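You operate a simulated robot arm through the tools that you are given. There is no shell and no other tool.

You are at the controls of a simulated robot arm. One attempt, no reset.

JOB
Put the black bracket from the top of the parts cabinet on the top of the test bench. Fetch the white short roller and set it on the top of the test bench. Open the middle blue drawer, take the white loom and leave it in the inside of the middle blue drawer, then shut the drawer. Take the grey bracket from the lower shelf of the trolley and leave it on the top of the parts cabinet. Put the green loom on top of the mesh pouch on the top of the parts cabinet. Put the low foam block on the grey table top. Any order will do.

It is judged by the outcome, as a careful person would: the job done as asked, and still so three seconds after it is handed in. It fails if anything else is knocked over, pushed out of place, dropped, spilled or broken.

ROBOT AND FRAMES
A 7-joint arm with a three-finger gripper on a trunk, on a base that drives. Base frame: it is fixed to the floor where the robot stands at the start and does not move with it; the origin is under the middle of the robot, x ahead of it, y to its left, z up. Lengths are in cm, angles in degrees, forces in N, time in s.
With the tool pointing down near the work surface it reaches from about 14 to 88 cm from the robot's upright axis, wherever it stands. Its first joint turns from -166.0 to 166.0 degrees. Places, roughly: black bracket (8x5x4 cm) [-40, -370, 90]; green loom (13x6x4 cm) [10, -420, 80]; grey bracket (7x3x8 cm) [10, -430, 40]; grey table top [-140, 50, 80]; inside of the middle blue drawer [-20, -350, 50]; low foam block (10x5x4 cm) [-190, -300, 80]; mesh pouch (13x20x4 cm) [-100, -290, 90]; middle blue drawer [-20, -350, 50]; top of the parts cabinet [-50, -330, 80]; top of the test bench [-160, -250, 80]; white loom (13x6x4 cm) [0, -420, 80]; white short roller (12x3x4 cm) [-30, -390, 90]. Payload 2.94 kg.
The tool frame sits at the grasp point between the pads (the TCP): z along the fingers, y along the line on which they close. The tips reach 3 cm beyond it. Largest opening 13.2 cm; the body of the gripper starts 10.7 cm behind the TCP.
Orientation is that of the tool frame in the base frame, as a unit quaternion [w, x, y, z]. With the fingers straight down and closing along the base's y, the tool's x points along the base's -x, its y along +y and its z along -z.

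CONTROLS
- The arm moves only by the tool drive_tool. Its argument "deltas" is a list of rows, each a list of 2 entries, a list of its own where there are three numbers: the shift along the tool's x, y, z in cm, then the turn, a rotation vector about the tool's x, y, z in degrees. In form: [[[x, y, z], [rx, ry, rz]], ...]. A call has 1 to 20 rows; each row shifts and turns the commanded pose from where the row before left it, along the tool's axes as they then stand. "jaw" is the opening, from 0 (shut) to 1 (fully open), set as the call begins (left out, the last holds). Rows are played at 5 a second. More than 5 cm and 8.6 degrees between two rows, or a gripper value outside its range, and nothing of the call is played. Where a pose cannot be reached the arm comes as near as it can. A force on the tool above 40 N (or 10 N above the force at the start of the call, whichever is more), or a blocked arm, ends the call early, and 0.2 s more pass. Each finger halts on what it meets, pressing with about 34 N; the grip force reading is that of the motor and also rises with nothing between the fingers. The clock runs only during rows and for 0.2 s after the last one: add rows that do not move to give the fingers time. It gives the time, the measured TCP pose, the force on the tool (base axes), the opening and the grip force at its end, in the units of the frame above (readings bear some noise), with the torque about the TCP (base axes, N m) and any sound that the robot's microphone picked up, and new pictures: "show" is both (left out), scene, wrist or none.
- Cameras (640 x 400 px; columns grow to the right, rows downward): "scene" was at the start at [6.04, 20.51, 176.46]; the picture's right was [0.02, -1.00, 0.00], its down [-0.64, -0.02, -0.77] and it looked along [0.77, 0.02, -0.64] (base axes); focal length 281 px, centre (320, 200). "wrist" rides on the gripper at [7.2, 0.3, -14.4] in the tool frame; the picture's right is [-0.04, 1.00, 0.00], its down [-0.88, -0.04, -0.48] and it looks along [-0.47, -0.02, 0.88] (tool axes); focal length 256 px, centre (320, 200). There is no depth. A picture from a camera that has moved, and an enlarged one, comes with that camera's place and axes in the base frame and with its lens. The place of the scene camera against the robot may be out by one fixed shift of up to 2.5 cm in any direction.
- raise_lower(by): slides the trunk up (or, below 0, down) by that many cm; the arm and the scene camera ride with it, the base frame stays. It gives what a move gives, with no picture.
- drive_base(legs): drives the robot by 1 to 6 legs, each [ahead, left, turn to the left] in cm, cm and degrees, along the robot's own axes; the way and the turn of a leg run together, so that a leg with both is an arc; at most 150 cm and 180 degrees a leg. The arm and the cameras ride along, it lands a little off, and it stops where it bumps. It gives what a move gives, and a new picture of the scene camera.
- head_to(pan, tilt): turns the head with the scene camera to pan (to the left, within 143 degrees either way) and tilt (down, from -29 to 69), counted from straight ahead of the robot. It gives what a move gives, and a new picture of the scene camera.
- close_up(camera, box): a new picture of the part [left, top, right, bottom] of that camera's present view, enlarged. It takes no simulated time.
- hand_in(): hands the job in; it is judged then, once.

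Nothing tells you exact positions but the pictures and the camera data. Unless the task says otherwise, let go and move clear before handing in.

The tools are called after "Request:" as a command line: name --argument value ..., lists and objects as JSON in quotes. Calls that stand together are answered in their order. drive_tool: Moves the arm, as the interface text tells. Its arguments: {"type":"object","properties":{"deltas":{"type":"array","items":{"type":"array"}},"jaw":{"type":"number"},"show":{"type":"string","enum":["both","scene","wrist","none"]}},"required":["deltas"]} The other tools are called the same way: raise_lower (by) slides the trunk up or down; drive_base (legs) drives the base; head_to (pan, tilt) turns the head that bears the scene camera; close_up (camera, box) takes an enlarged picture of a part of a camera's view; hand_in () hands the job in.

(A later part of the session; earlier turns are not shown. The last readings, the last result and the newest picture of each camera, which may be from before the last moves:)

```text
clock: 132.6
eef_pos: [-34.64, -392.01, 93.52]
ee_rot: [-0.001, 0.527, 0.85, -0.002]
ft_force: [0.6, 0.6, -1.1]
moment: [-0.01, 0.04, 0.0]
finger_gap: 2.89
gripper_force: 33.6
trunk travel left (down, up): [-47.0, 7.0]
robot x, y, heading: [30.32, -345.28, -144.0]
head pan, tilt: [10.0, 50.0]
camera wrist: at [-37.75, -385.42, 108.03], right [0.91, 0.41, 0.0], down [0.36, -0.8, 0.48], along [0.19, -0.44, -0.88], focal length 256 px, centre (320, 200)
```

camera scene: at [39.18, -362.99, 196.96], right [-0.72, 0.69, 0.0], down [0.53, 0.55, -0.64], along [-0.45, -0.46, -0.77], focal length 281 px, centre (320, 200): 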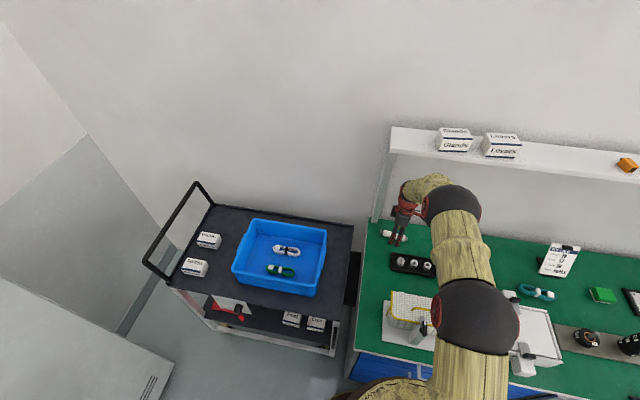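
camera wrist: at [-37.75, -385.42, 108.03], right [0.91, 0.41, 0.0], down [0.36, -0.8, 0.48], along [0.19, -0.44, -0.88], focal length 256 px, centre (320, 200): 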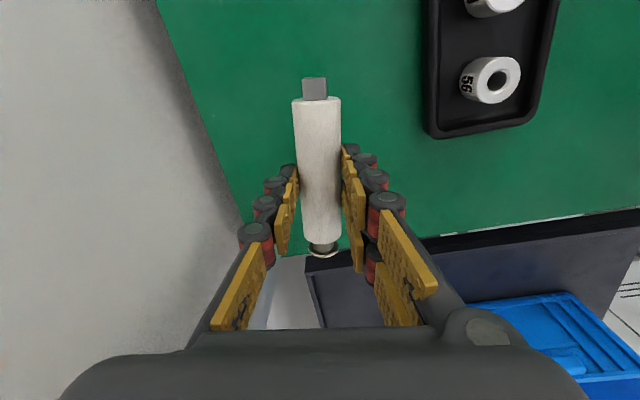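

Roller held. Backing out from under the shelf, lifting, and rotating the hand back.

Request:
drive_tool --deltas '[[[0, 3, -0.8], [0, 0, 0]], [[0, 3, -1], [0, 0, 0]], [[0, 3.5, -1.5], [0, 0, 0]], [[0, 3.5, -2.5], [0, 0, 0]], [[0, 0.5, -4.8], [0, 0, 0]], [[0, 0.5, -4.8], [0, 0, 0]], [[0, 0.5, -4.8], [0, 0, 0]], [[0, 0.5, -4.8], [0, 0, 0]], [[0, 0.5, -4.8], [0, 0, 0]], [[0, 0.5, -4.8], [0, 0, 0]], [[0, 0, 0], [0, 0, 0]]]' --show "wrist"

Request:
drive_tool --deltas '[[[0, 0, 0], [0, 0, 8]], [[0, 0, 0], [0, 0, 8]], [[0, 0, 0], [0, 0, 8]], [[0, 0, 0], [0, 0, 8]], [[0, 0, 0], [0, 0, 8]], [[0, 0, 0], [0, 0, 8]], [[0, 0, 0], [0, 0, 8]], [[0, 0, 0], [0, 0, 8]], [[0, 0, 0], [0, 0, 8]], [[0, 0, 0], [0, 0, 8]], [[0, 0, 0], [0, 0, 0]]]'

```text
clock: 135.0
eef_pos: [-20.09, -384.3, 128.32]
ee_rot: [0.0, 0.526, 0.85, -0.002]
ft_force: [0.0, -0.2, -1.9]
moment: [0.02, 0.0, 0.0]
finger_gap: 2.88
gripper_force: 33.3
trunk travel left (down, up): [-47.0, 7.0]
robot x, y, heading: [30.47, -345.52, -144.1]
head pan, tilt: [10.0, 50.0]
camera wrist: at [-23.12, -377.78, 142.73], right [0.91, 0.41, 0.0], down [0.36, -0.8, 0.48], along [0.19, -0.44, -0.88], focal length 256 px, centre (320, 200)
```

wrist: 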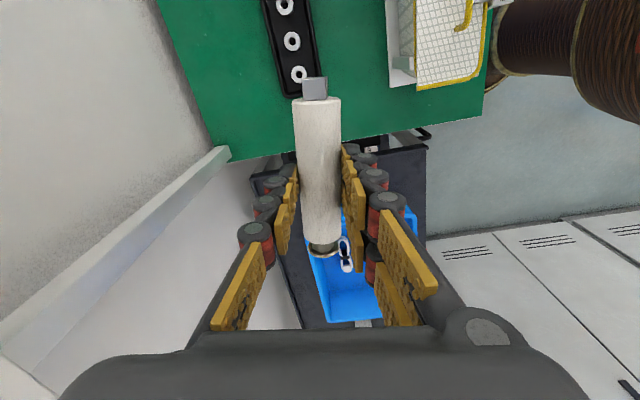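

```text
clock: 137.4
eef_pos: [-20.12, -384.75, 128.15]
ee_rot: [0.001, 0.95, 0.313, -0.003]
ft_force: [-0.2, 0.2, -0.8]
moment: [0.04, -0.03, -0.01]
finger_gap: 2.86
gripper_force: 33.7
trunk travel left (down, up): [-47.0, 7.0]
robot x, y, heading: [30.71, -345.45, -143.8]
head pan, tilt: [10.0, 50.0]
camera scene: at [39.11, -363.03, 196.96], right [-0.72, 0.69, 0.0], down [0.53, 0.55, -0.64], along [-0.45, -0.46, -0.77], focal length 281 px, centre (320, 200)
camera wrist: at [-14.27, -380.6, 142.57], right [0.56, -0.83, 0.0], down [-0.73, -0.49, 0.48], along [-0.4, -0.27, -0.88], focal length 256 px, centre (320, 200)
```

scene: 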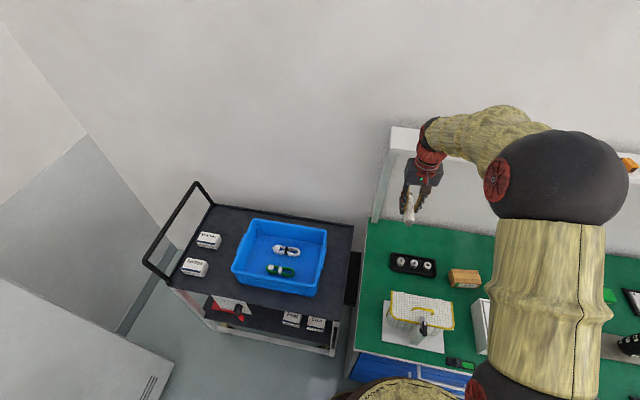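
wrist: 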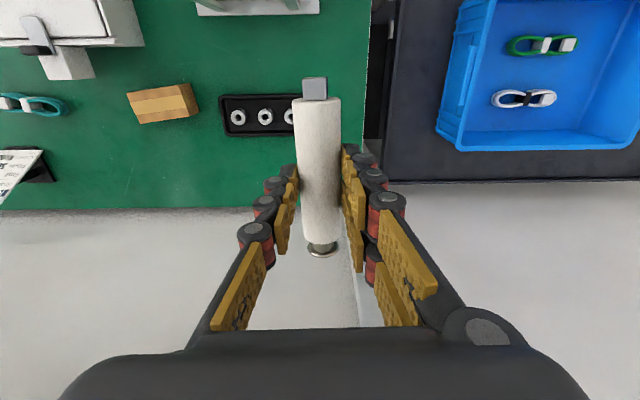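

Holding the roller. Backing off and driving to the bench end.

Request:
drive_base --legs '[[-24, 0, 0], [0, -95, 0], [0, -58, 0]]'

Request:
head_to --pan 0 --tilt 50

```text
clock: 146.7
eef_pos: [-91.11, -243.63, 128.12]
ee_rot: [0.001, 0.954, 0.3, -0.002]
ft_force: [-0.2, 0.5, -2.0]
moment: [-0.01, -0.02, 0.02]
finger_gap: 2.89
gripper_force: 34.1
trunk travel left (down, up): [-47.0, 7.0]
robot x, y, heading: [-39.31, -205.54, -145.8]
head pan, tilt: [10.0, 50.0]
camera scene: at [-31.3, -223.57, 196.97], right [-0.7, 0.71, 0.0], down [0.55, 0.54, -0.64], along [-0.46, -0.45, -0.77], focal length 281 px, centre (320, 200)
```

scene: 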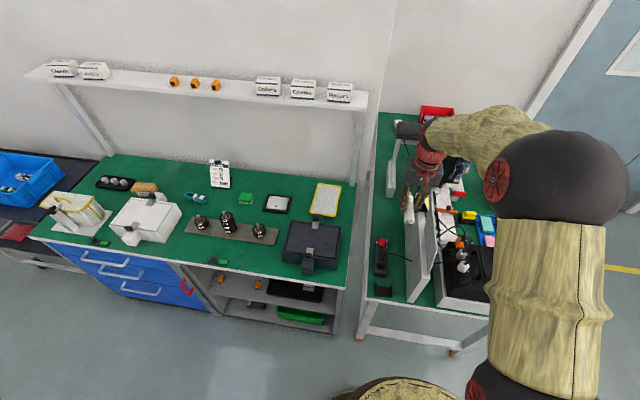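

```text
clock: 147.4
eef_pos: [-91.09, -243.59, 127.94]
ee_rot: [0.001, 0.954, 0.299, -0.002]
ft_force: [-0.3, 0.9, -2.4]
moment: [0.0, -0.01, -0.03]
finger_gap: 2.88
gripper_force: 33.8
trunk travel left (down, up): [-47.0, 7.0]
robot x, y, heading: [-39.53, -205.63, -145.5]
head pan, tilt: [0.0, 50.0]
camera scene: at [-32.09, -222.62, 196.96], right [-0.57, 0.82, 0.0], down [0.63, 0.43, -0.64], along [-0.53, -0.36, -0.77], focal length 281 px, centre (320, 200)
```

scene: 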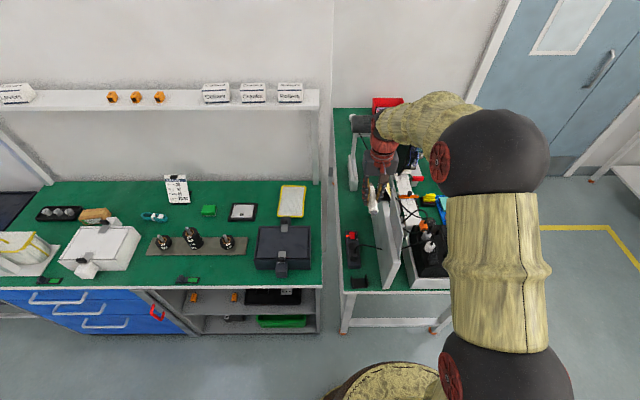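

Request:
drive_base --legs '[[0, 0, 3], [12, 0, 0]]'

Request:
drive_base --legs '[[8, 0, 0]]'

Request:
drive_tool --deltas '[[[0, 0, 0], [0, 0, 0]]]' --show "wrist"

```text
clock: 149.0
eef_pos: [-98.44, -253.48, 127.98]
ee_rot: [0.001, 0.946, 0.325, -0.002]
ft_force: [-0.7, -1.0, -1.9]
moment: [0.1, -0.06, -0.02]
finger_gap: 2.86
gripper_force: 33.6
trunk travel left (down, up): [-47.0, 7.0]
robot x, y, heading: [-48.89, -212.5, -142.7]
head pan, tilt: [0.0, 50.0]
camera scene: at [-40.75, -229.62, 196.94], right [-0.61, 0.79, 0.0], down [0.61, 0.47, -0.64], along [-0.51, -0.39, -0.77], focal length 281 px, centre (320, 200)
```

scene: 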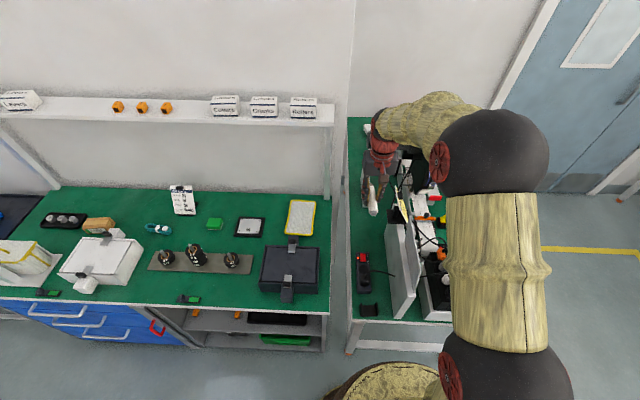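

```text
clock: 150.1
eef_pos: [-104.87, -258.49, 128.07]
ee_rot: [0.001, 0.946, 0.325, -0.002]
ft_force: [-0.8, -1.1, -2.4]
moment: [0.03, -0.08, -0.01]
finger_gap: 2.9
gripper_force: 34.3
trunk travel left (down, up): [-47.0, 7.0]
robot x, y, heading: [-54.96, -217.84, -142.5]
head pan, tilt: [0.0, 50.0]
camera scene: at [-47.13, -234.51, 196.95], right [-0.61, 0.79, 0.0], down [0.61, 0.47, -0.64], along [-0.51, -0.39, -0.77], focal length 281 px, centre (320, 200)
```

scene: 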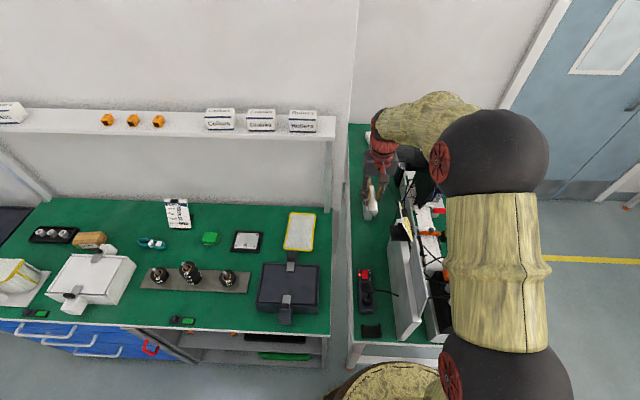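

```text
clock: 150.5
eef_pos: [-104.83, -258.47, 128.1]
ee_rot: [0.0, 0.946, 0.325, -0.002]
ft_force: [0.3, -0.7, -1.7]
moment: [0.01, -0.03, -0.02]
finger_gap: 2.85
gripper_force: 33.9
trunk travel left (down, up): [-47.0, 7.0]
robot x, y, heading: [-55.27, -217.64, -142.5]
head pan, tilt: [0.0, 50.0]
camera wrist: at [-99.05, -254.25, 142.47], right [0.58, -0.81, 0.0], down [-0.72, -0.51, 0.48], along [-0.39, -0.28, -0.88], focal length 256 px, centre (320, 200)
```

wrist: 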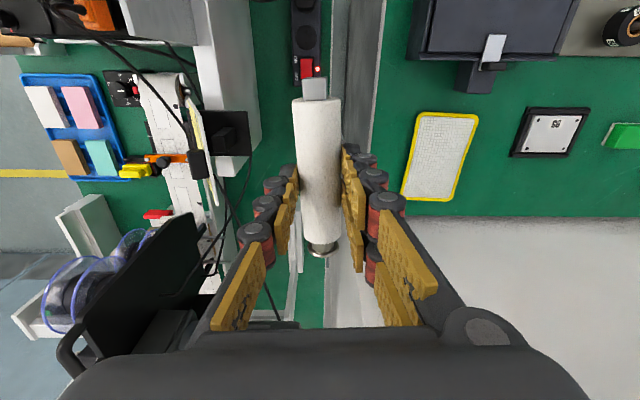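

Now over the strip; I need ~12 cm more forward. Moving, then descending partway.

Request:
drive_tool --deltas '[[[-4, -0.17, 0], [0, 0, 0]], [[-4, -0.17, 0], [0, 0, 0]], [[-4, -0.17, 0], [0, 0, 0]], [[0, 0, 4.9], [0, 0, 0]], [[0, 0, 4.9], [0, 0, 0]], [[0, 0, 4.9], [0, 0, 0]], [[0, 0, 4.9], [0, 0, 0]], [[0, 0, 4.9], [0, 0, 0]], [[0, 0, 0], [0, 0, 0]]]'

```text
clock: 152.5
eef_pos: [-114.43, -265.26, 103.27]
ee_rot: [0.001, 0.946, 0.325, -0.004]
ft_force: [-0.2, 0.2, -0.8]
moment: [0.04, -0.01, 0.02]
finger_gap: 2.88
gripper_force: 33.8
trunk travel left (down, up): [-47.0, 7.0]
robot x, y, heading: [-54.89, -217.57, -142.4]
head pan, tilt: [0.0, 50.0]
camera scene: at [-46.91, -234.33, 196.96], right [-0.61, 0.79, 0.0], down [0.61, 0.47, -0.64], along [-0.51, -0.39, -0.77], focal length 281 px, centre (320, 200)
camera wrist: at [-108.87, -261.17, 117.7], right [0.58, -0.81, 0.0], down [-0.72, -0.51, 0.48], along [-0.39, -0.28, -0.88], focal length 256 px, centre (320, 200)
```

scene: 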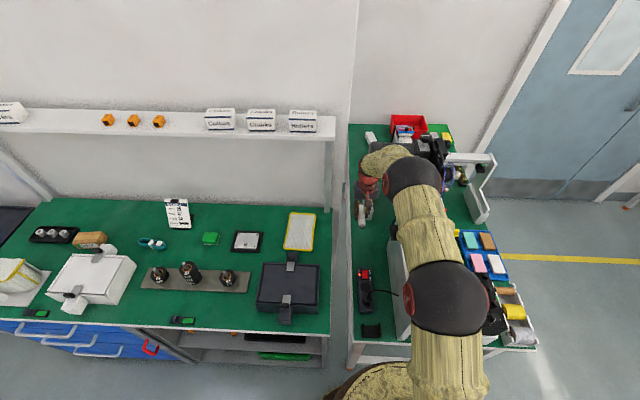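
wrist: 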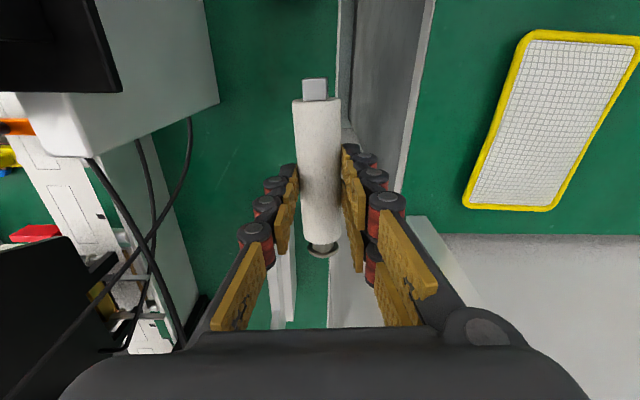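

Request:
drive_tool --deltas '[[[0, -2.5, 0], [0, 0, 0]], [[0, 0, 4.8], [0, 0, 0]], [[0, 0, 4.8], [0, 0, 0]], [[0, 0, 4.8], [0, 0, 0]], [[0, 0, 4], [0, 0, 0]], [[0, 0, 0], [0, 0, 0]]]' --show "wrist"

```text
clock: 153.9
eef_pos: [-116.23, -263.31, 84.83]
ee_rot: [0.001, 0.946, 0.325, -0.001]
ft_force: [0.1, 0.5, -1.3]
moment: [0.01, -0.02, 0.0]
finger_gap: 2.87
gripper_force: 33.9
trunk travel left (down, up): [-47.0, 7.0]
robot x, y, heading: [-54.97, -217.73, -142.4]
head pan, tilt: [0.0, 50.0]
camera wrist: at [-110.52, -259.14, 99.45], right [0.58, -0.81, 0.0], down [-0.72, -0.51, 0.48], along [-0.39, -0.28, -0.88], focal length 256 px, centre (320, 200)
```

wrist: 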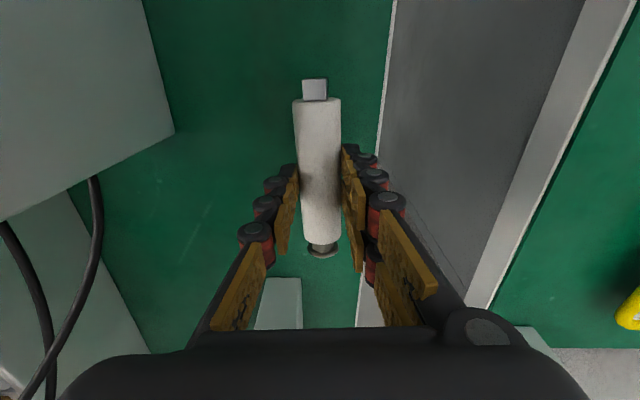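

Request:
drive_tool --deltas '[[[0, 0, 1.2], [0, 0, 0]], [[0, 0, 1.0], [0, 0, 0]], [[0, 0, 0], [0, 0, 0]]]' --show "none"

Request:
drive_tool --deltas '[[[0, 0, 0.3], [0, 0, 0]], [[0, 0, 0], [0, 0, 0]]]' --show "none"

Request:
drive_tool --deltas '[[[0, 0, 0.3], [0, 0, 0]], [[0, 0, 0], [0, 0, 0]]]' --show "wrist"

```text
clock: 154.7
eef_pos: [-116.34, -263.57, 82.91]
ee_rot: [0.0, 0.946, 0.324, -0.001]
ft_force: [0.8, -0.7, -2.4]
moment: [0.01, -0.01, 0.02]
finger_gap: 2.89
gripper_force: 33.8
trunk travel left (down, up): [-47.0, 7.0]
robot x, y, heading: [-55.28, -217.77, -142.5]
head pan, tilt: [0.0, 50.0]
```

```text
clock: 155.3
eef_pos: [-116.18, -263.5, 82.68]
ee_rot: [0.001, 0.946, 0.324, -0.002]
ft_force: [-0.7, -0.1, -1.5]
moment: [0.02, -0.03, -0.01]
finger_gap: 2.86
gripper_force: 34.2
trunk travel left (down, up): [-47.0, 7.0]
robot x, y, heading: [-55.09, -218.19, -142.6]
head pan, tilt: [0.0, 50.0]
```

```text
clock: 155.9
eef_pos: [-116.11, -263.54, 82.46]
ee_rot: [0.0, 0.946, 0.325, -0.002]
ft_force: [-0.3, -0.4, -1.4]
moment: [0.01, -0.03, -0.02]
finger_gap: 2.86
gripper_force: 34.0
trunk travel left (down, up): [-47.0, 7.0]
robot x, y, heading: [-54.97, -217.68, -142.5]
head pan, tilt: [0.0, 50.0]
camera wrist: at [-110.38, -259.36, 96.83], right [0.58, -0.81, 0.0], down [-0.72, -0.51, 0.48], along [-0.39, -0.28, -0.88], focal length 256 px, centre (320, 200)
```

wrist: 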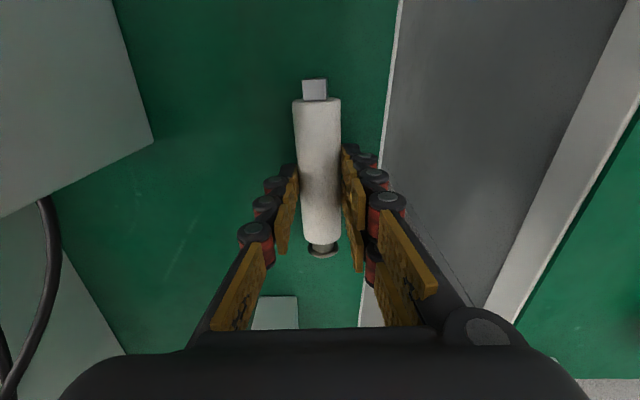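

Request:
drive_tool --deltas '[[[0, 0, 0.3], [0, 0, 0]], [[0, 0, 0], [0, 0, 0]]]' --show "none"

Request:
drive_tool --deltas '[[[0, 0, 0.3], [0, 0, 0]], [[0, 0, 0], [0, 0, 0]]]' --show "none"

Request:
drive_tool --deltas '[[[0, 0, 0.25], [0, 0, 0]], [[0, 0, 0], [0, 0, 0]]]' --show "none"

```text
clock: 156.5
eef_pos: [-116.11, -263.59, 82.09]
ee_rot: [0.001, 0.946, 0.324, -0.002]
ft_force: [0.1, -0.6, -1.9]
moment: [0.02, -0.03, -0.02]
finger_gap: 2.9
gripper_force: 34.0
trunk travel left (down, up): [-47.0, 7.0]
robot x, y, heading: [-55.1, -217.42, -142.4]
head pan, tilt: [0.0, 50.0]
```

```text
clock: 157.1
eef_pos: [-116.18, -263.55, 81.79]
ee_rot: [0.001, 0.946, 0.325, -0.003]
ft_force: [-0.4, 0.2, -0.1]
moment: [0.03, -0.07, -0.04]
finger_gap: 2.9
gripper_force: 34.3
trunk travel left (down, up): [-47.0, 7.0]
robot x, y, heading: [-55.36, -217.53, -142.3]
head pan, tilt: [0.0, 50.0]
```

```text
clock: 157.7
eef_pos: [-116.09, -263.45, 81.7]
ee_rot: [0.001, 0.946, 0.324, -0.003]
ft_force: [3.0, 2.7, 16.1]
moment: [0.54, -0.75, 0.01]
finger_gap: 2.88
gripper_force: 33.5
trunk travel left (down, up): [-47.0, 7.0]
robot x, y, heading: [-55.13, -217.89, -142.5]
head pan, tilt: [0.0, 50.0]
```

Contact (16 N) at z≈81.7, as predicted. Releasing gently.

Request:
drive_tool --deltas '[[[0, 0, 0], [0, 0, 0]], [[0, 0, 0], [0, 0, 0]], [[0, 0, 0], [0, 0, 0]], [[0, 0, 0], [0, 0, 0]], [[0, 0, 0], [0, 0, 0]]]' --jaw 0.55 --show "wrist"

```text
clock: 158.9
eef_pos: [-116.09, -263.51, 81.47]
ee_rot: [0.001, 0.946, 0.325, -0.002]
ft_force: [0.8, 0.3, -0.1]
moment: [-0.02, 0.0, 0.02]
finger_gap: 7.25
gripper_force: 0.0
trunk travel left (down, up): [-47.0, 7.0]
robot x, y, heading: [-55.31, -217.97, -142.5]
head pan, tilt: [0.0, 50.0]
camera wrist: at [-110.41, -259.35, 96.02], right [0.58, -0.81, 0.0], down [-0.72, -0.51, 0.48], along [-0.39, -0.28, -0.88], focal length 256 px, centre (320, 200)
```

wrist: 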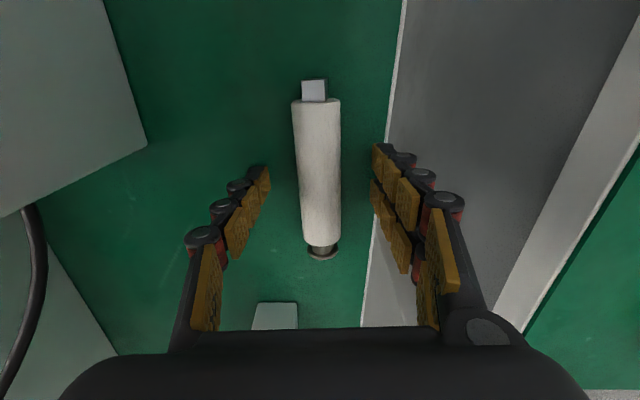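

Roller rests steadily. Retreating up.

Request:
drive_tool --deltas '[[[0, 0, -1.5], [0, 0, 0]], [[0, 0, -4], [0, 0, 0]], [[0, 0, -4.9], [0, 0, 0]], [[0, 0, -4.9], [0, 0, 0]], [[0, 0, -4.9], [0, 0, 0]], [[0, 0, -4.9], [0, 0, 0]], [[0, 0, -4.9], [0, 0, 0]], [[0, 0, -4.9], [0, 0, 0]], [[0, 0, -4.9], [0, 0, 0]], [[0, 0, -4.9], [0, 0, 0]], [[0, 0, -4.9], [0, 0, 0]], [[4.5, 0, 0], [0, 0, 0]], [[4.5, 0, 0], [0, 0, 0]], [[4.5, 0, 0], [0, 0, 0]], [[4.5, 0, 0], [0, 0, 0]], [[0, 0, 0], [0, 0, 0]]]'

Request:
close_up --camera "scene" --box '[330, 100, 530, 225]'

```text
clock: 162.3
eef_pos: [-102.17, -252.21, 131.05]
ee_rot: [0.0, 0.946, 0.325, -0.002]
ft_force: [-0.4, -0.3, -0.5]
moment: [0.02, 0.0, -0.01]
finger_gap: 7.26
gripper_force: 0.1
trunk travel left (down, up): [-47.0, 7.0]
robot x, y, heading: [-55.06, -217.95, -142.5]
head pan, tilt: [0.0, 50.0]
camera scene: at [-47.08, -234.46, 196.95], right [-0.61, 0.79, 0.0], down [0.61, 0.47, -0.64], along [-0.51, -0.39, -0.77], focal length 281 px, centre (320, 200)
camera wrist: at [-96.35, -247.95, 145.63], right [0.58, -0.81, 0.0], down [-0.72, -0.51, 0.48], along [-0.39, -0.28, -0.88], focal length 256 px, centre (320, 200)
```

scene: 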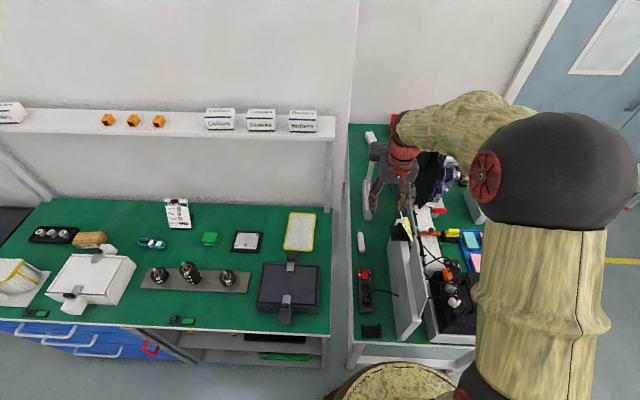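
wrist: 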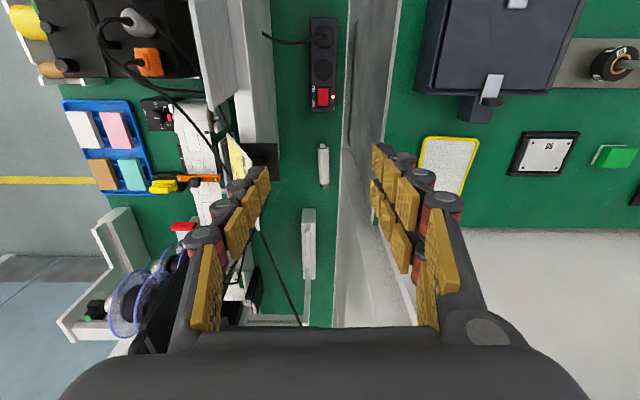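

```text
3.20 times, centred on (430, 162) of scene
camera zoom: at [-47.08, -234.46, 196.95], right [-0.61, 0.79, 0.0], down [0.61, 0.47, -0.64], along [-0.51, -0.39, -0.77], focal length 900 px, centre (-32, 320)
```

zoom: 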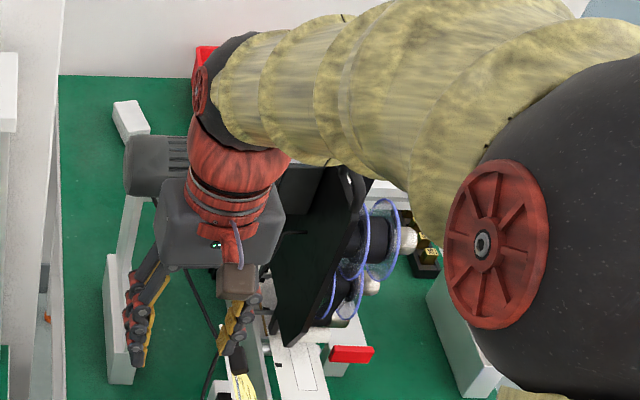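

The roller is on the bench, and I can see the low white foam block at the bench's back left corner (≈(-190,-300)), to be fetched last. Now to the trolley: back off and strafe left.

Request:
drive_base --legs '[[-24, 0, 0], [0, 100, -1.5], [0, 98, 0]]'

Request:
head_to --pan 15 --tilt 45

```text
clock: 173.8
eef_pos: [33.88, -400.68, 131.35]
ee_rot: [0.001, 0.952, 0.305, -0.002]
ft_force: [0.9, -0.5, -0.7]
moment: [0.05, 0.0, 0.0]
finger_gap: 7.28
gripper_force: 0.1
trunk travel left (down, up): [-47.0, 7.0]
robot x, y, heading: [82.26, -368.0, -144.8]
head pan, tilt: [0.0, 50.0]
camera scene: at [89.65, -385.23, 196.95], right [-0.58, 0.82, 0.0], down [0.63, 0.44, -0.64], along [-0.53, -0.37, -0.77], focal length 281 px, centre (320, 200)
```

scene: 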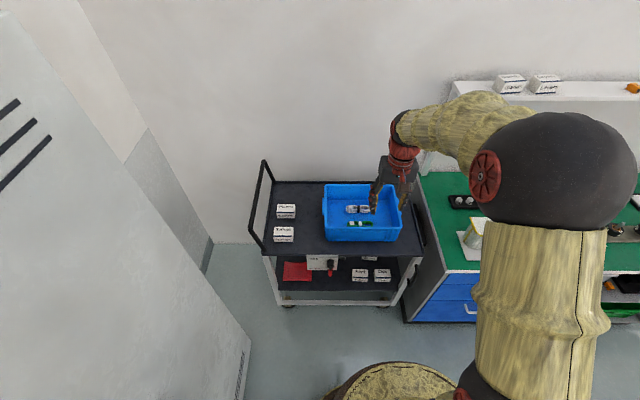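

```text
clock: 174.5
eef_pos: [33.87, -400.7, 131.16]
ee_rot: [0.0, 0.952, 0.305, -0.002]
ft_force: [0.2, 0.4, -0.9]
moment: [0.0, 0.0, -0.01]
finger_gap: 7.26
gripper_force: 0.1
trunk travel left (down, up): [-47.0, 7.0]
robot x, y, heading: [82.16, -368.38, -145.0]
head pan, tilt: [15.0, 45.0]
camera scene: at [90.69, -386.99, 197.64], right [-0.77, 0.64, 0.0], down [0.45, 0.54, -0.71], along [-0.45, -0.54, -0.71], focal length 281 px, centre (320, 200)
```

scene: 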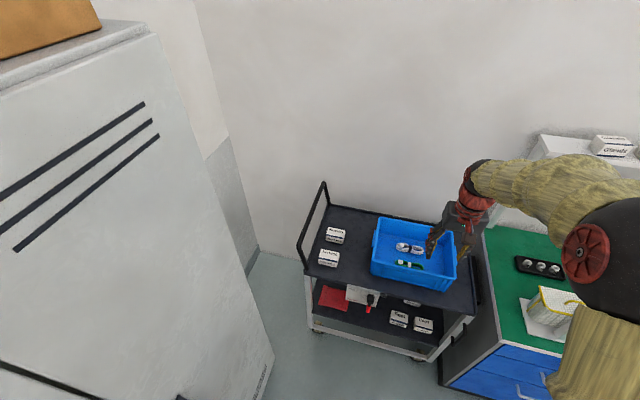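

Lockers stand close on the left. I'll lower the trunk to look at the trolley's lower shelf.

Request:
raise_lower --by -40

Request:
head_to --pan 3 --tilt 38

Request:
close_up --camera "scene" --box '[240, 180, 480, 330]'

```text
clock: 178.4
eef_pos: [33.96, -400.59, 91.25]
ee_rot: [0.001, 0.953, 0.304, -0.003]
ft_force: [-0.1, -0.4, 0.3]
moment: [0.0, 0.0, -0.02]
finger_gap: 7.24
gripper_force: 0.1
trunk travel left (down, up): [-7.0, 47.0]
robot x, y, heading: [82.11, -368.0, -144.8]
head pan, tilt: [15.0, 45.0]
```

```text
clock: 179.1
eef_pos: [33.85, -400.54, 91.2]
ee_rot: [0.0, 0.952, 0.305, -0.002]
ft_force: [0.3, -0.6, -0.6]
moment: [0.0, 0.0, 0.0]
finger_gap: 7.27
gripper_force: 0.0
trunk travel left (down, up): [-7.0, 47.0]
robot x, y, heading: [82.51, -368.34, -145.0]
head pan, tilt: [3.0, 38.0]
camera scene: at [89.13, -386.07, 158.67], right [-0.62, 0.79, 0.0], down [0.48, 0.38, -0.79], along [-0.62, -0.49, -0.62], focal length 281 px, centre (320, 200)
```

scene: 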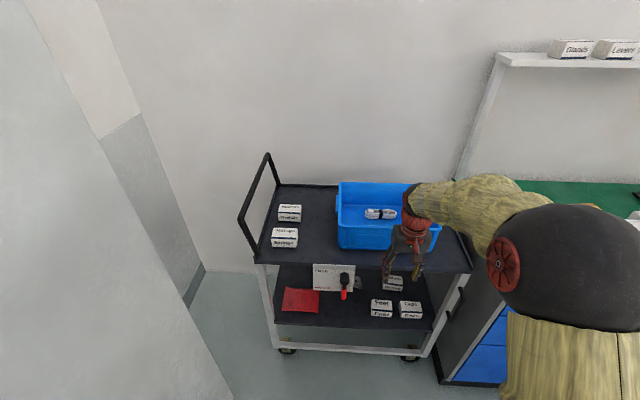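

```text
2.67 times, centred on (360, 255) of scene
camera zoom: at [89.13, -386.07, 158.67], right [-0.62, 0.79, 0.0], down [0.48, 0.38, -0.79], along [-0.62, -0.49, -0.62], focal length 750 px, centre (213, 53)
```

zoom: 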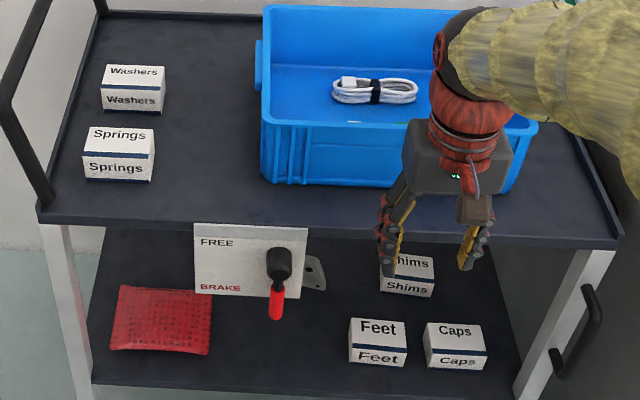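

The trolley's lower shelf holds the grey bracket, half hidden behind the FREE/BRAKE panel, ~21 cm deep. I'll pitch the tool forward (30° below horizontal) in front of the trolley, lower it and look in with the wrist camera.

Request:
drive_tool --deltas '[[[0, 4.2, 0], [0, 0, 0]], [[0, 4.3, 0], [0, 0, 0]], [[0, 0, 0], [0, -8.5, 0]], [[0, 0, 0], [0, -8.5, 0]], [[0, 0, 0], [0, -8.5, 0]], [[0, 0, 0], [0, -8.5, 0]], [[0, 0, 0], [0, -8.5, 0]], [[0, 0, 0], [0, -8.5, 0]], [[0, 0, 0], [0, -8.5, 0]], [[0, 0, 0], [0, 0, 0]]]'

```text
clock: 181.3
eef_pos: [38.54, -406.9, 91.24]
ee_rot: [0.132, 0.843, 0.263, -0.45]
ft_force: [0.7, 0.4, -0.2]
moment: [0.02, -0.01, 0.03]
finger_gap: 7.27
gripper_force: 0.1
out of reach, approached as far as the arm can: row 9
trunk travel left (down, up): [-7.0, 47.0]
robot x, y, heading: [82.05, -368.33, -145.1]
head pan, tilt: [3.0, 38.0]
camera scene: at [89.23, -385.96, 158.69], right [-0.62, 0.79, 0.0], down [0.48, 0.38, -0.79], along [-0.62, -0.49, -0.62], focal length 281 px, centre (320, 200)
camera wrist: at [51.77, -398.24, 93.41], right [0.54, -0.84, 0.02], down [-0.09, -0.03, 0.99], along [-0.83, -0.54, -0.1], focal length 256 px, centre (320, 200)
```

scene: 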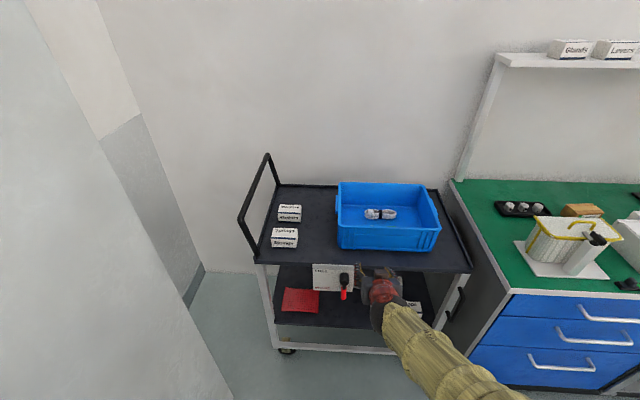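
wrist: 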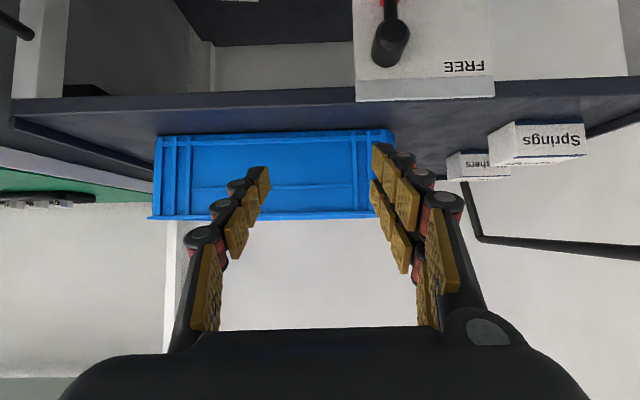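

Request:
drive_tool --deltas '[[[4.1, 0, 2.75], [0, 0, 0]], [[4.1, 0, 2.75], [0, 0, 0]], [[4.1, 0, 2.75], [0, 0, 0]], [[4.1, 0, 2.75], [0, 0, 0]], [[4.1, 0, 2.75], [0, 0, 0]], [[4.1, 0, 2.75], [0, 0, 0]], [[4.1, 0, 2.75], [0, 0, 0]], [[0, 0, 0], [0, 0, 0]]]'

```text
clock: 183.1
eef_pos: [36.08, -407.39, 58.94]
ee_rot: [0.113, 0.842, 0.274, -0.45]
ft_force: [0.1, -0.6, -0.4]
moment: [-0.02, -0.01, -0.01]
finger_gap: 7.27
gripper_force: 0.0
out of reach, approached as far as the arm can: row 5, 6, 7
trunk travel left (down, up): [-7.0, 47.0]
robot x, y, heading: [82.04, -368.16, -144.8]
head pan, tilt: [3.0, 38.0]
camera scene: at [89.1, -386.09, 158.67], right [-0.62, 0.79, 0.0], down [0.48, 0.38, -0.79], along [-0.62, -0.49, -0.62], focal length 281 px, centre (320, 200)
camera wrist: at [49.31, -398.84, 61.26], right [0.54, -0.84, -0.02], down [-0.08, -0.08, 0.99], along [-0.83, -0.54, -0.11], focal length 256 px, centre (320, 200)
```

scene: 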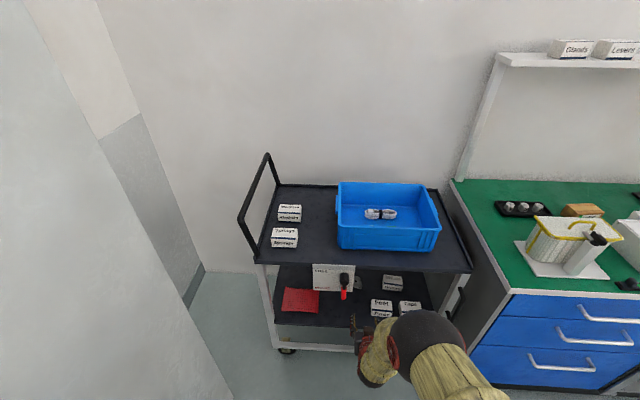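
wrist: 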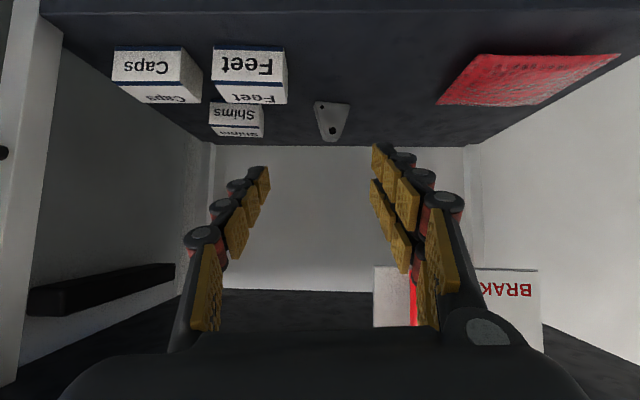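

Request:
close_up --camera "wrist" --box '[240, 60, 420, 170]'

Request:
close_up --camera "scene" --box '[300, 260, 440, 350]'

```text
3.56 times, centred on (330, 115) of wrist
camera zoom: at [49.31, -398.84, 61.26], right [0.54, -0.84, -0.02], down [-0.08, -0.08, 0.99], along [-0.83, -0.54, -0.11], focal length 910 px, centre (284, 502)
```

zoom: 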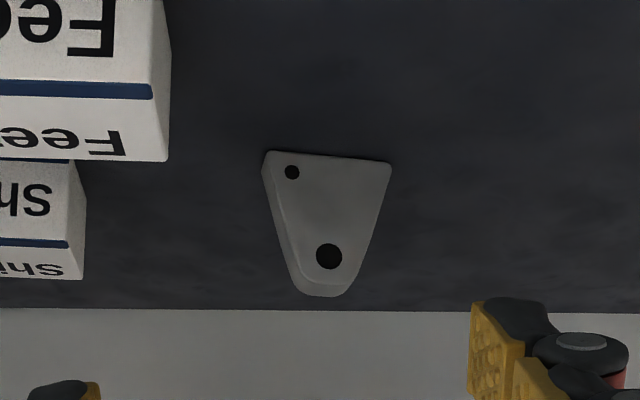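

```text
4.44 times, centred on (370, 305) of scene
camera zoom: at [89.1, -386.09, 158.67], right [-0.62, 0.79, 0.0], down [0.48, 0.38, -0.79], along [-0.62, -0.49, -0.62], focal length 1249 px, centre (98, -267)
```

zoom: 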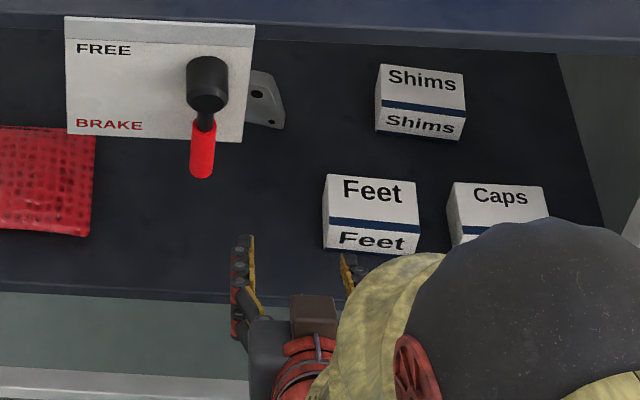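

The grey bracket is an upright gusset plate (7 wide, 8 tall) at about (8,-427.5), shelf at z≈36.5. I'll lower the trunk fully for a flatter approach under the brake panel, then correct orientation.

Request:
raise_lower --by -6.5

Request:
drive_tool --deltas '[[[-1.0, 0, 1.7], [0, 0, 0]], [[-1.0, 0, 1.7], [0, 0, 0]], [[0, 0, 0], [0, -5, 0]], [[0, 0, 0], [0, -4, 0]], [[0, 0, 0], [0, 0, 0]]]'

```text
clock: 184.2
eef_pos: [36.12, -407.4, 52.48]
ee_rot: [0.114, 0.842, 0.274, -0.451]
ft_force: [0.4, -0.8, 0.3]
moment: [0.01, 0.0, -0.02]
finger_gap: 7.27
gripper_force: 0.1
trunk travel left (down, up): [-0.5, 53.5]
robot x, y, heading: [82.34, -368.65, -144.7]
head pan, tilt: [3.0, 38.0]
```

```text
clock: 185.3
eef_pos: [33.42, -410.2, 52.07]
ee_rot: [0.129, 0.804, 0.265, -0.516]
ft_force: [0.2, 0.1, 0.4]
moment: [-0.02, -0.03, -0.05]
finger_gap: 7.24
gripper_force: 0.2
out of reach, approached as far as the arm can: row 3, 4
trunk travel left (down, up): [-0.5, 53.5]
robot x, y, heading: [82.15, -367.89, -145.1]
head pan, tilt: [3.0, 38.0]
camera scene: at [89.13, -386.07, 152.17], right [-0.62, 0.79, 0.0], down [0.48, 0.38, -0.79], along [-0.62, -0.49, -0.62], focal length 281 px, centre (320, 200)
camera wrist: at [46.67, -401.52, 51.96], right [0.54, -0.84, -0.03], down [0.05, 0.0, 1.0], along [-0.84, -0.55, 0.05], focal length 256 px, centre (320, 200)
```

scene: 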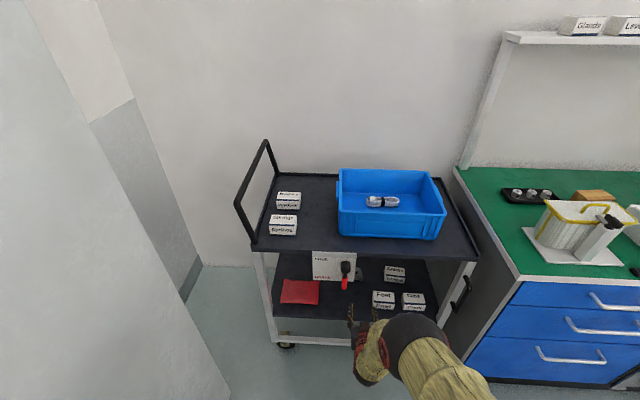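
wrist: 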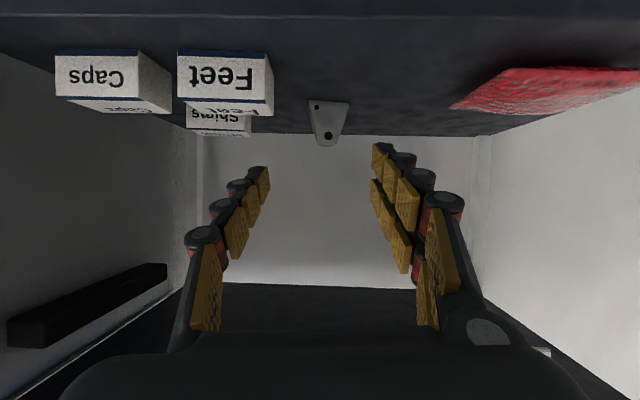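

Bracket is straight ahead. Moving forward 15 cm into the shelf space and slightly down.

Request:
drive_tool --deltas '[[[-1.3, 0, 4.6], [0, 0, 0]], [[-1.3, 0, 4.6], [0, 0, 0]], [[-1.3, 0, 4.6], [0, 0, 0]], [[0, 0, 0], [0, 0, 0]]]' --jaw 0.75

```text
clock: 186.3
eef_pos: [22.41, -418.78, 50.12]
ee_rot: [0.136, 0.804, 0.266, -0.514]
ft_force: [0.7, -0.8, 0.2]
moment: [-0.05, -0.01, -0.03]
finger_gap: 9.95
gripper_force: 0.1
out of reach, approached as far as the arm can: row 1
trunk travel left (down, up): [-0.5, 53.5]
robot x, y, heading: [81.7, -367.96, -144.6]
head pan, tilt: [3.0, 38.0]
camera scene: at [89.11, -386.08, 152.17], right [-0.62, 0.79, 0.0], down [0.48, 0.38, -0.79], along [-0.62, -0.49, -0.62], focal length 281 px, centre (320, 200)
camera wrist: at [35.54, -409.93, 50.02], right [0.55, -0.84, -0.02], down [0.05, 0.01, 1.0], along [-0.83, -0.55, 0.05], focal length 256 px, centre (320, 200)
```

scene: 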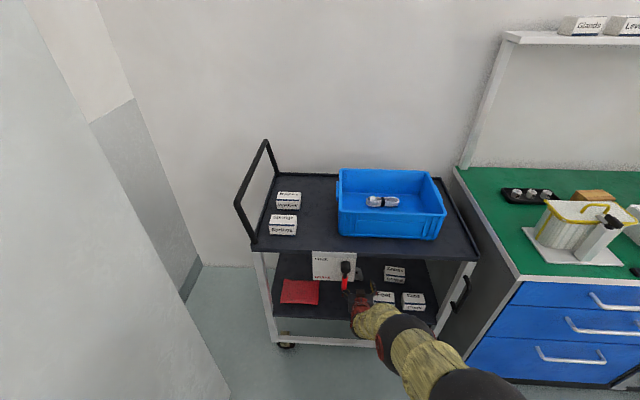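
wrist: 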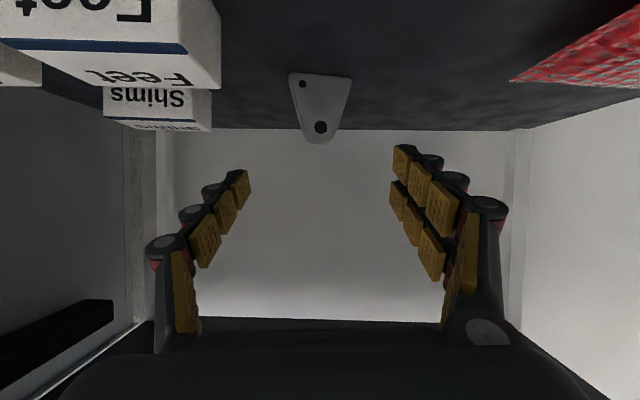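

Aligning yaw/roll to the plate, then advancing halfway and lowering.

Request:
drive_tool --deltas '[[[0, 0, 0], [3.6, 0, 3.5]], [[0, 0, 0], [3.6, 0, 3.5]], [[0.95, 0.5, 4.85], [0, 0, 0]], [[0.95, 0.5, 4.85], [0, 0, 0]], [[0, 0, 0], [0, 0, 0]]]'

```text
clock: 187.6
eef_pos: [15.79, -423.15, 44.25]
ee_rot: [0.114, 0.826, 0.181, -0.521]
ft_force: [0.5, -0.2, -0.5]
moment: [0.02, 0.01, 0.02]
finger_gap: 9.9
gripper_force: 0.1
trunk travel left (down, up): [-0.5, 53.5]
robot x, y, heading: [81.97, -368.03, -145.1]
head pan, tilt: [3.0, 38.0]
camera scene: at [89.11, -386.09, 152.17], right [-0.62, 0.79, 0.0], down [0.48, 0.38, -0.79], along [-0.62, -0.49, -0.62], focal length 281 px, centre (320, 200)
camera wrist: at [30.32, -416.71, 44.07], right [0.4, -0.91, 0.04], down [0.03, 0.06, 1.0], along [-0.91, -0.4, 0.05], focal length 256 px, centre (320, 200)
```

scene: 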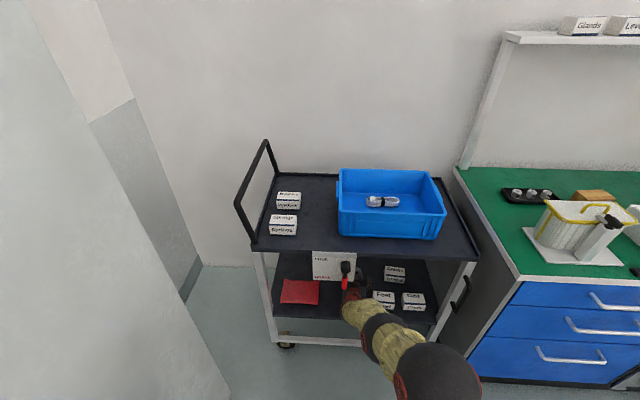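
wrist: 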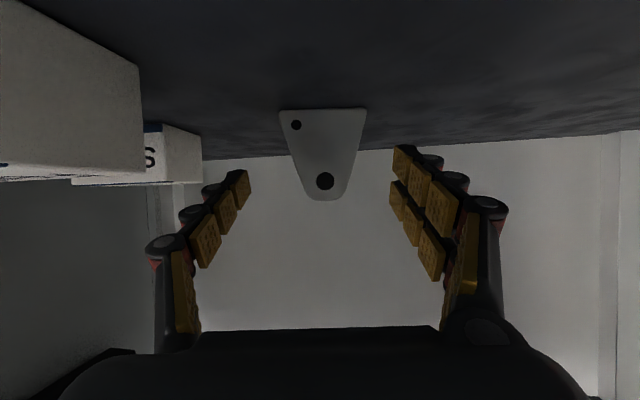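

Frontal and centred. Advancing the last 6 cm.

Request:
drive_tool --deltas '[[[-0.4, 0.1, 3.0], [0, 0, 0]], [[-0.4, 0.1, 3.0], [0, 0, 0]], [[0, 0, 0], [0, 0, 0]]]' --show "wrist"

```text
clock: 188.3
eef_pos: [10.6, -425.71, 42.58]
ee_rot: [0.116, 0.825, 0.182, -0.522]
ft_force: [0.5, 0.0, 0.2]
moment: [0.03, 0.03, -0.01]
finger_gap: 9.91
gripper_force: 0.2
trunk travel left (down, up): [-0.5, 53.5]
robot x, y, heading: [82.14, -368.22, -144.9]
head pan, tilt: [3.0, 38.0]
camera wrist: at [25.11, -419.28, 42.41], right [0.4, -0.91, 0.04], down [0.03, 0.06, 1.0], along [-0.91, -0.4, 0.05], focal length 256 px, centre (320, 200)
```

wrist: 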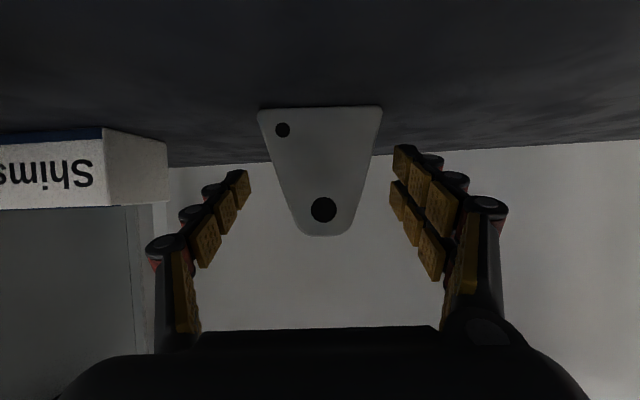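

TCP is at the plate's centre. Lowering 0.4 cm and closing on its sides.

Request:
drive_tool --deltas '[[[0.36, 0, 0.17], [0, 0, 0]], [[0, 0, 0], [0, 0, 0]]]' --show "none"

Request:
drive_tool --deltas '[[[0, 0, 0], [0, 0, 0]], [[0, 0, 0], [0, 0, 0]], [[0, 0, 0], [0, 0, 0]], [[0, 0, 0], [0, 0, 0]], [[0, 0, 0], [0, 0, 0]], [[0, 0, 0], [0, 0, 0]], [[0, 0, 0], [0, 0, 0]]]' --jaw 0.2 --show "wrist"

```text
clock: 188.9
eef_pos: [10.51, -425.67, 42.06]
ee_rot: [0.116, 0.825, 0.182, -0.522]
ft_force: [-0.4, 0.4, -0.3]
moment: [0.01, -0.01, -0.01]
finger_gap: 9.89
gripper_force: 0.1
trunk travel left (down, up): [-0.5, 53.5]
robot x, y, heading: [82.4, -368.21, -144.9]
head pan, tilt: [3.0, 38.0]
```

```text
clock: 190.6
eef_pos: [10.57, -425.7, 42.19]
ee_rot: [0.116, 0.825, 0.182, -0.522]
ft_force: [1.6, -2.5, 5.0]
moment: [-0.24, -0.15, -0.08]
finger_gap: 5.12
gripper_force: 33.7
trunk travel left (down, up): [-0.5, 53.5]
robot x, y, heading: [82.08, -368.19, -145.3]
head pan, tilt: [3.0, 38.0]
camera wrist: at [25.06, -419.18, 41.99], right [0.4, -0.91, 0.04], down [0.03, 0.06, 1.0], along [-0.91, -0.4, 0.05], focal length 256 px, centre (320, 200)
```

wrist: 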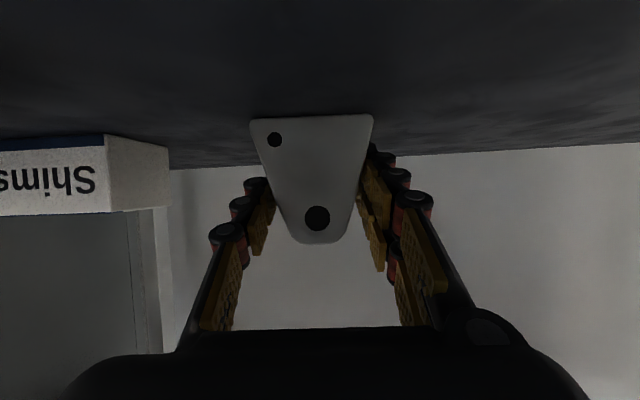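

Gripped at 5.1 cm. Lifting slightly to test.

Request:
drive_tool --deltas '[[[-0.45, 0, -0.22], [0, 0, 0]], [[-0.9, 0, -0.43], [0, 0, 0]], [[-0.9, 0, -0.43], [0, 0, 0]], [[0, 0, 0], [0, 0, 0]]]' --show "wrist"

```text
clock: 191.6
eef_pos: [10.35, -425.45, 44.43]
ee_rot: [0.115, 0.826, 0.182, -0.521]
ft_force: [-0.5, 0.3, -2.6]
moment: [-0.01, 0.03, -0.02]
finger_gap: 4.75
gripper_force: 33.7
trunk travel left (down, up): [-0.5, 53.5]
robot x, y, heading: [82.22, -368.19, -144.6]
head pan, tilt: [3.0, 38.0]
camera wrist: at [24.93, -418.92, 44.28], right [0.4, -0.91, 0.04], down [0.03, 0.06, 1.0], along [-0.91, -0.4, 0.05], focal length 256 px, centre (320, 200)
```

wrist: 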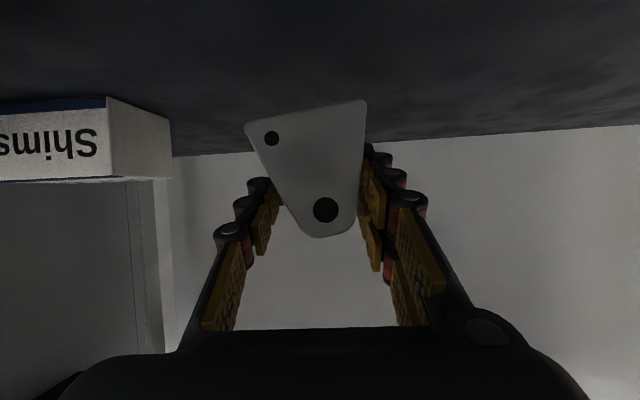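

The plate rolled ~15° to seat flush against the two fingers, and is held. I'll wait a moment to see that it's stable.

Request:
drive_tool --deltas '[[[-0.9, 0, -0.43], [0, 0, 0]], [[0, 0, 0], [0, 0, 0]], [[0, 0, 0], [0, 0, 0]], [[0, 0, 0], [0, 0, 0]], [[0, 0, 0], [0, 0, 0]], [[0, 0, 0], [0, 0, 0]], [[0, 0, 0], [0, 0, 0]], [[0, 0, 0], [0, 0, 0]], [[0, 0, 0], [0, 0, 0]], [[0, 0, 0], [0, 0, 0]]]' --show "wrist"

```text
clock: 193.8
eef_pos: [10.51, -425.34, 45.54]
ee_rot: [0.115, 0.825, 0.182, -0.522]
ft_force: [0.4, 0.4, -2.2]
moment: [0.0, 0.01, 0.02]
finger_gap: 4.73
gripper_force: 34.1
trunk travel left (down, up): [-0.5, 53.5]
robot x, y, heading: [82.12, -368.12, -145.1]
head pan, tilt: [3.0, 38.0]
camera wrist: at [24.97, -418.92, 45.31], right [0.4, -0.91, 0.04], down [0.03, 0.06, 1.0], along [-0.91, -0.4, 0.05], focal length 256 px, centre (320, 200)
```

wrist: 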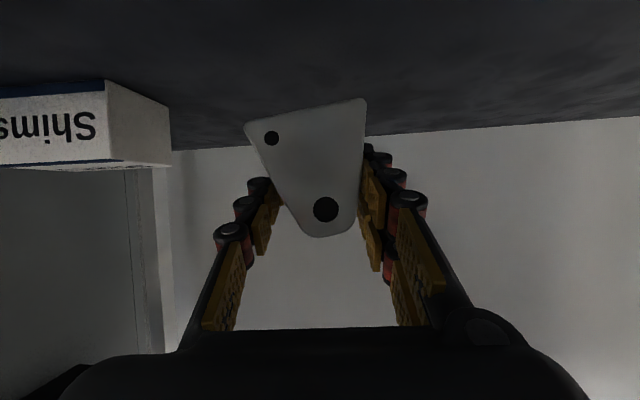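

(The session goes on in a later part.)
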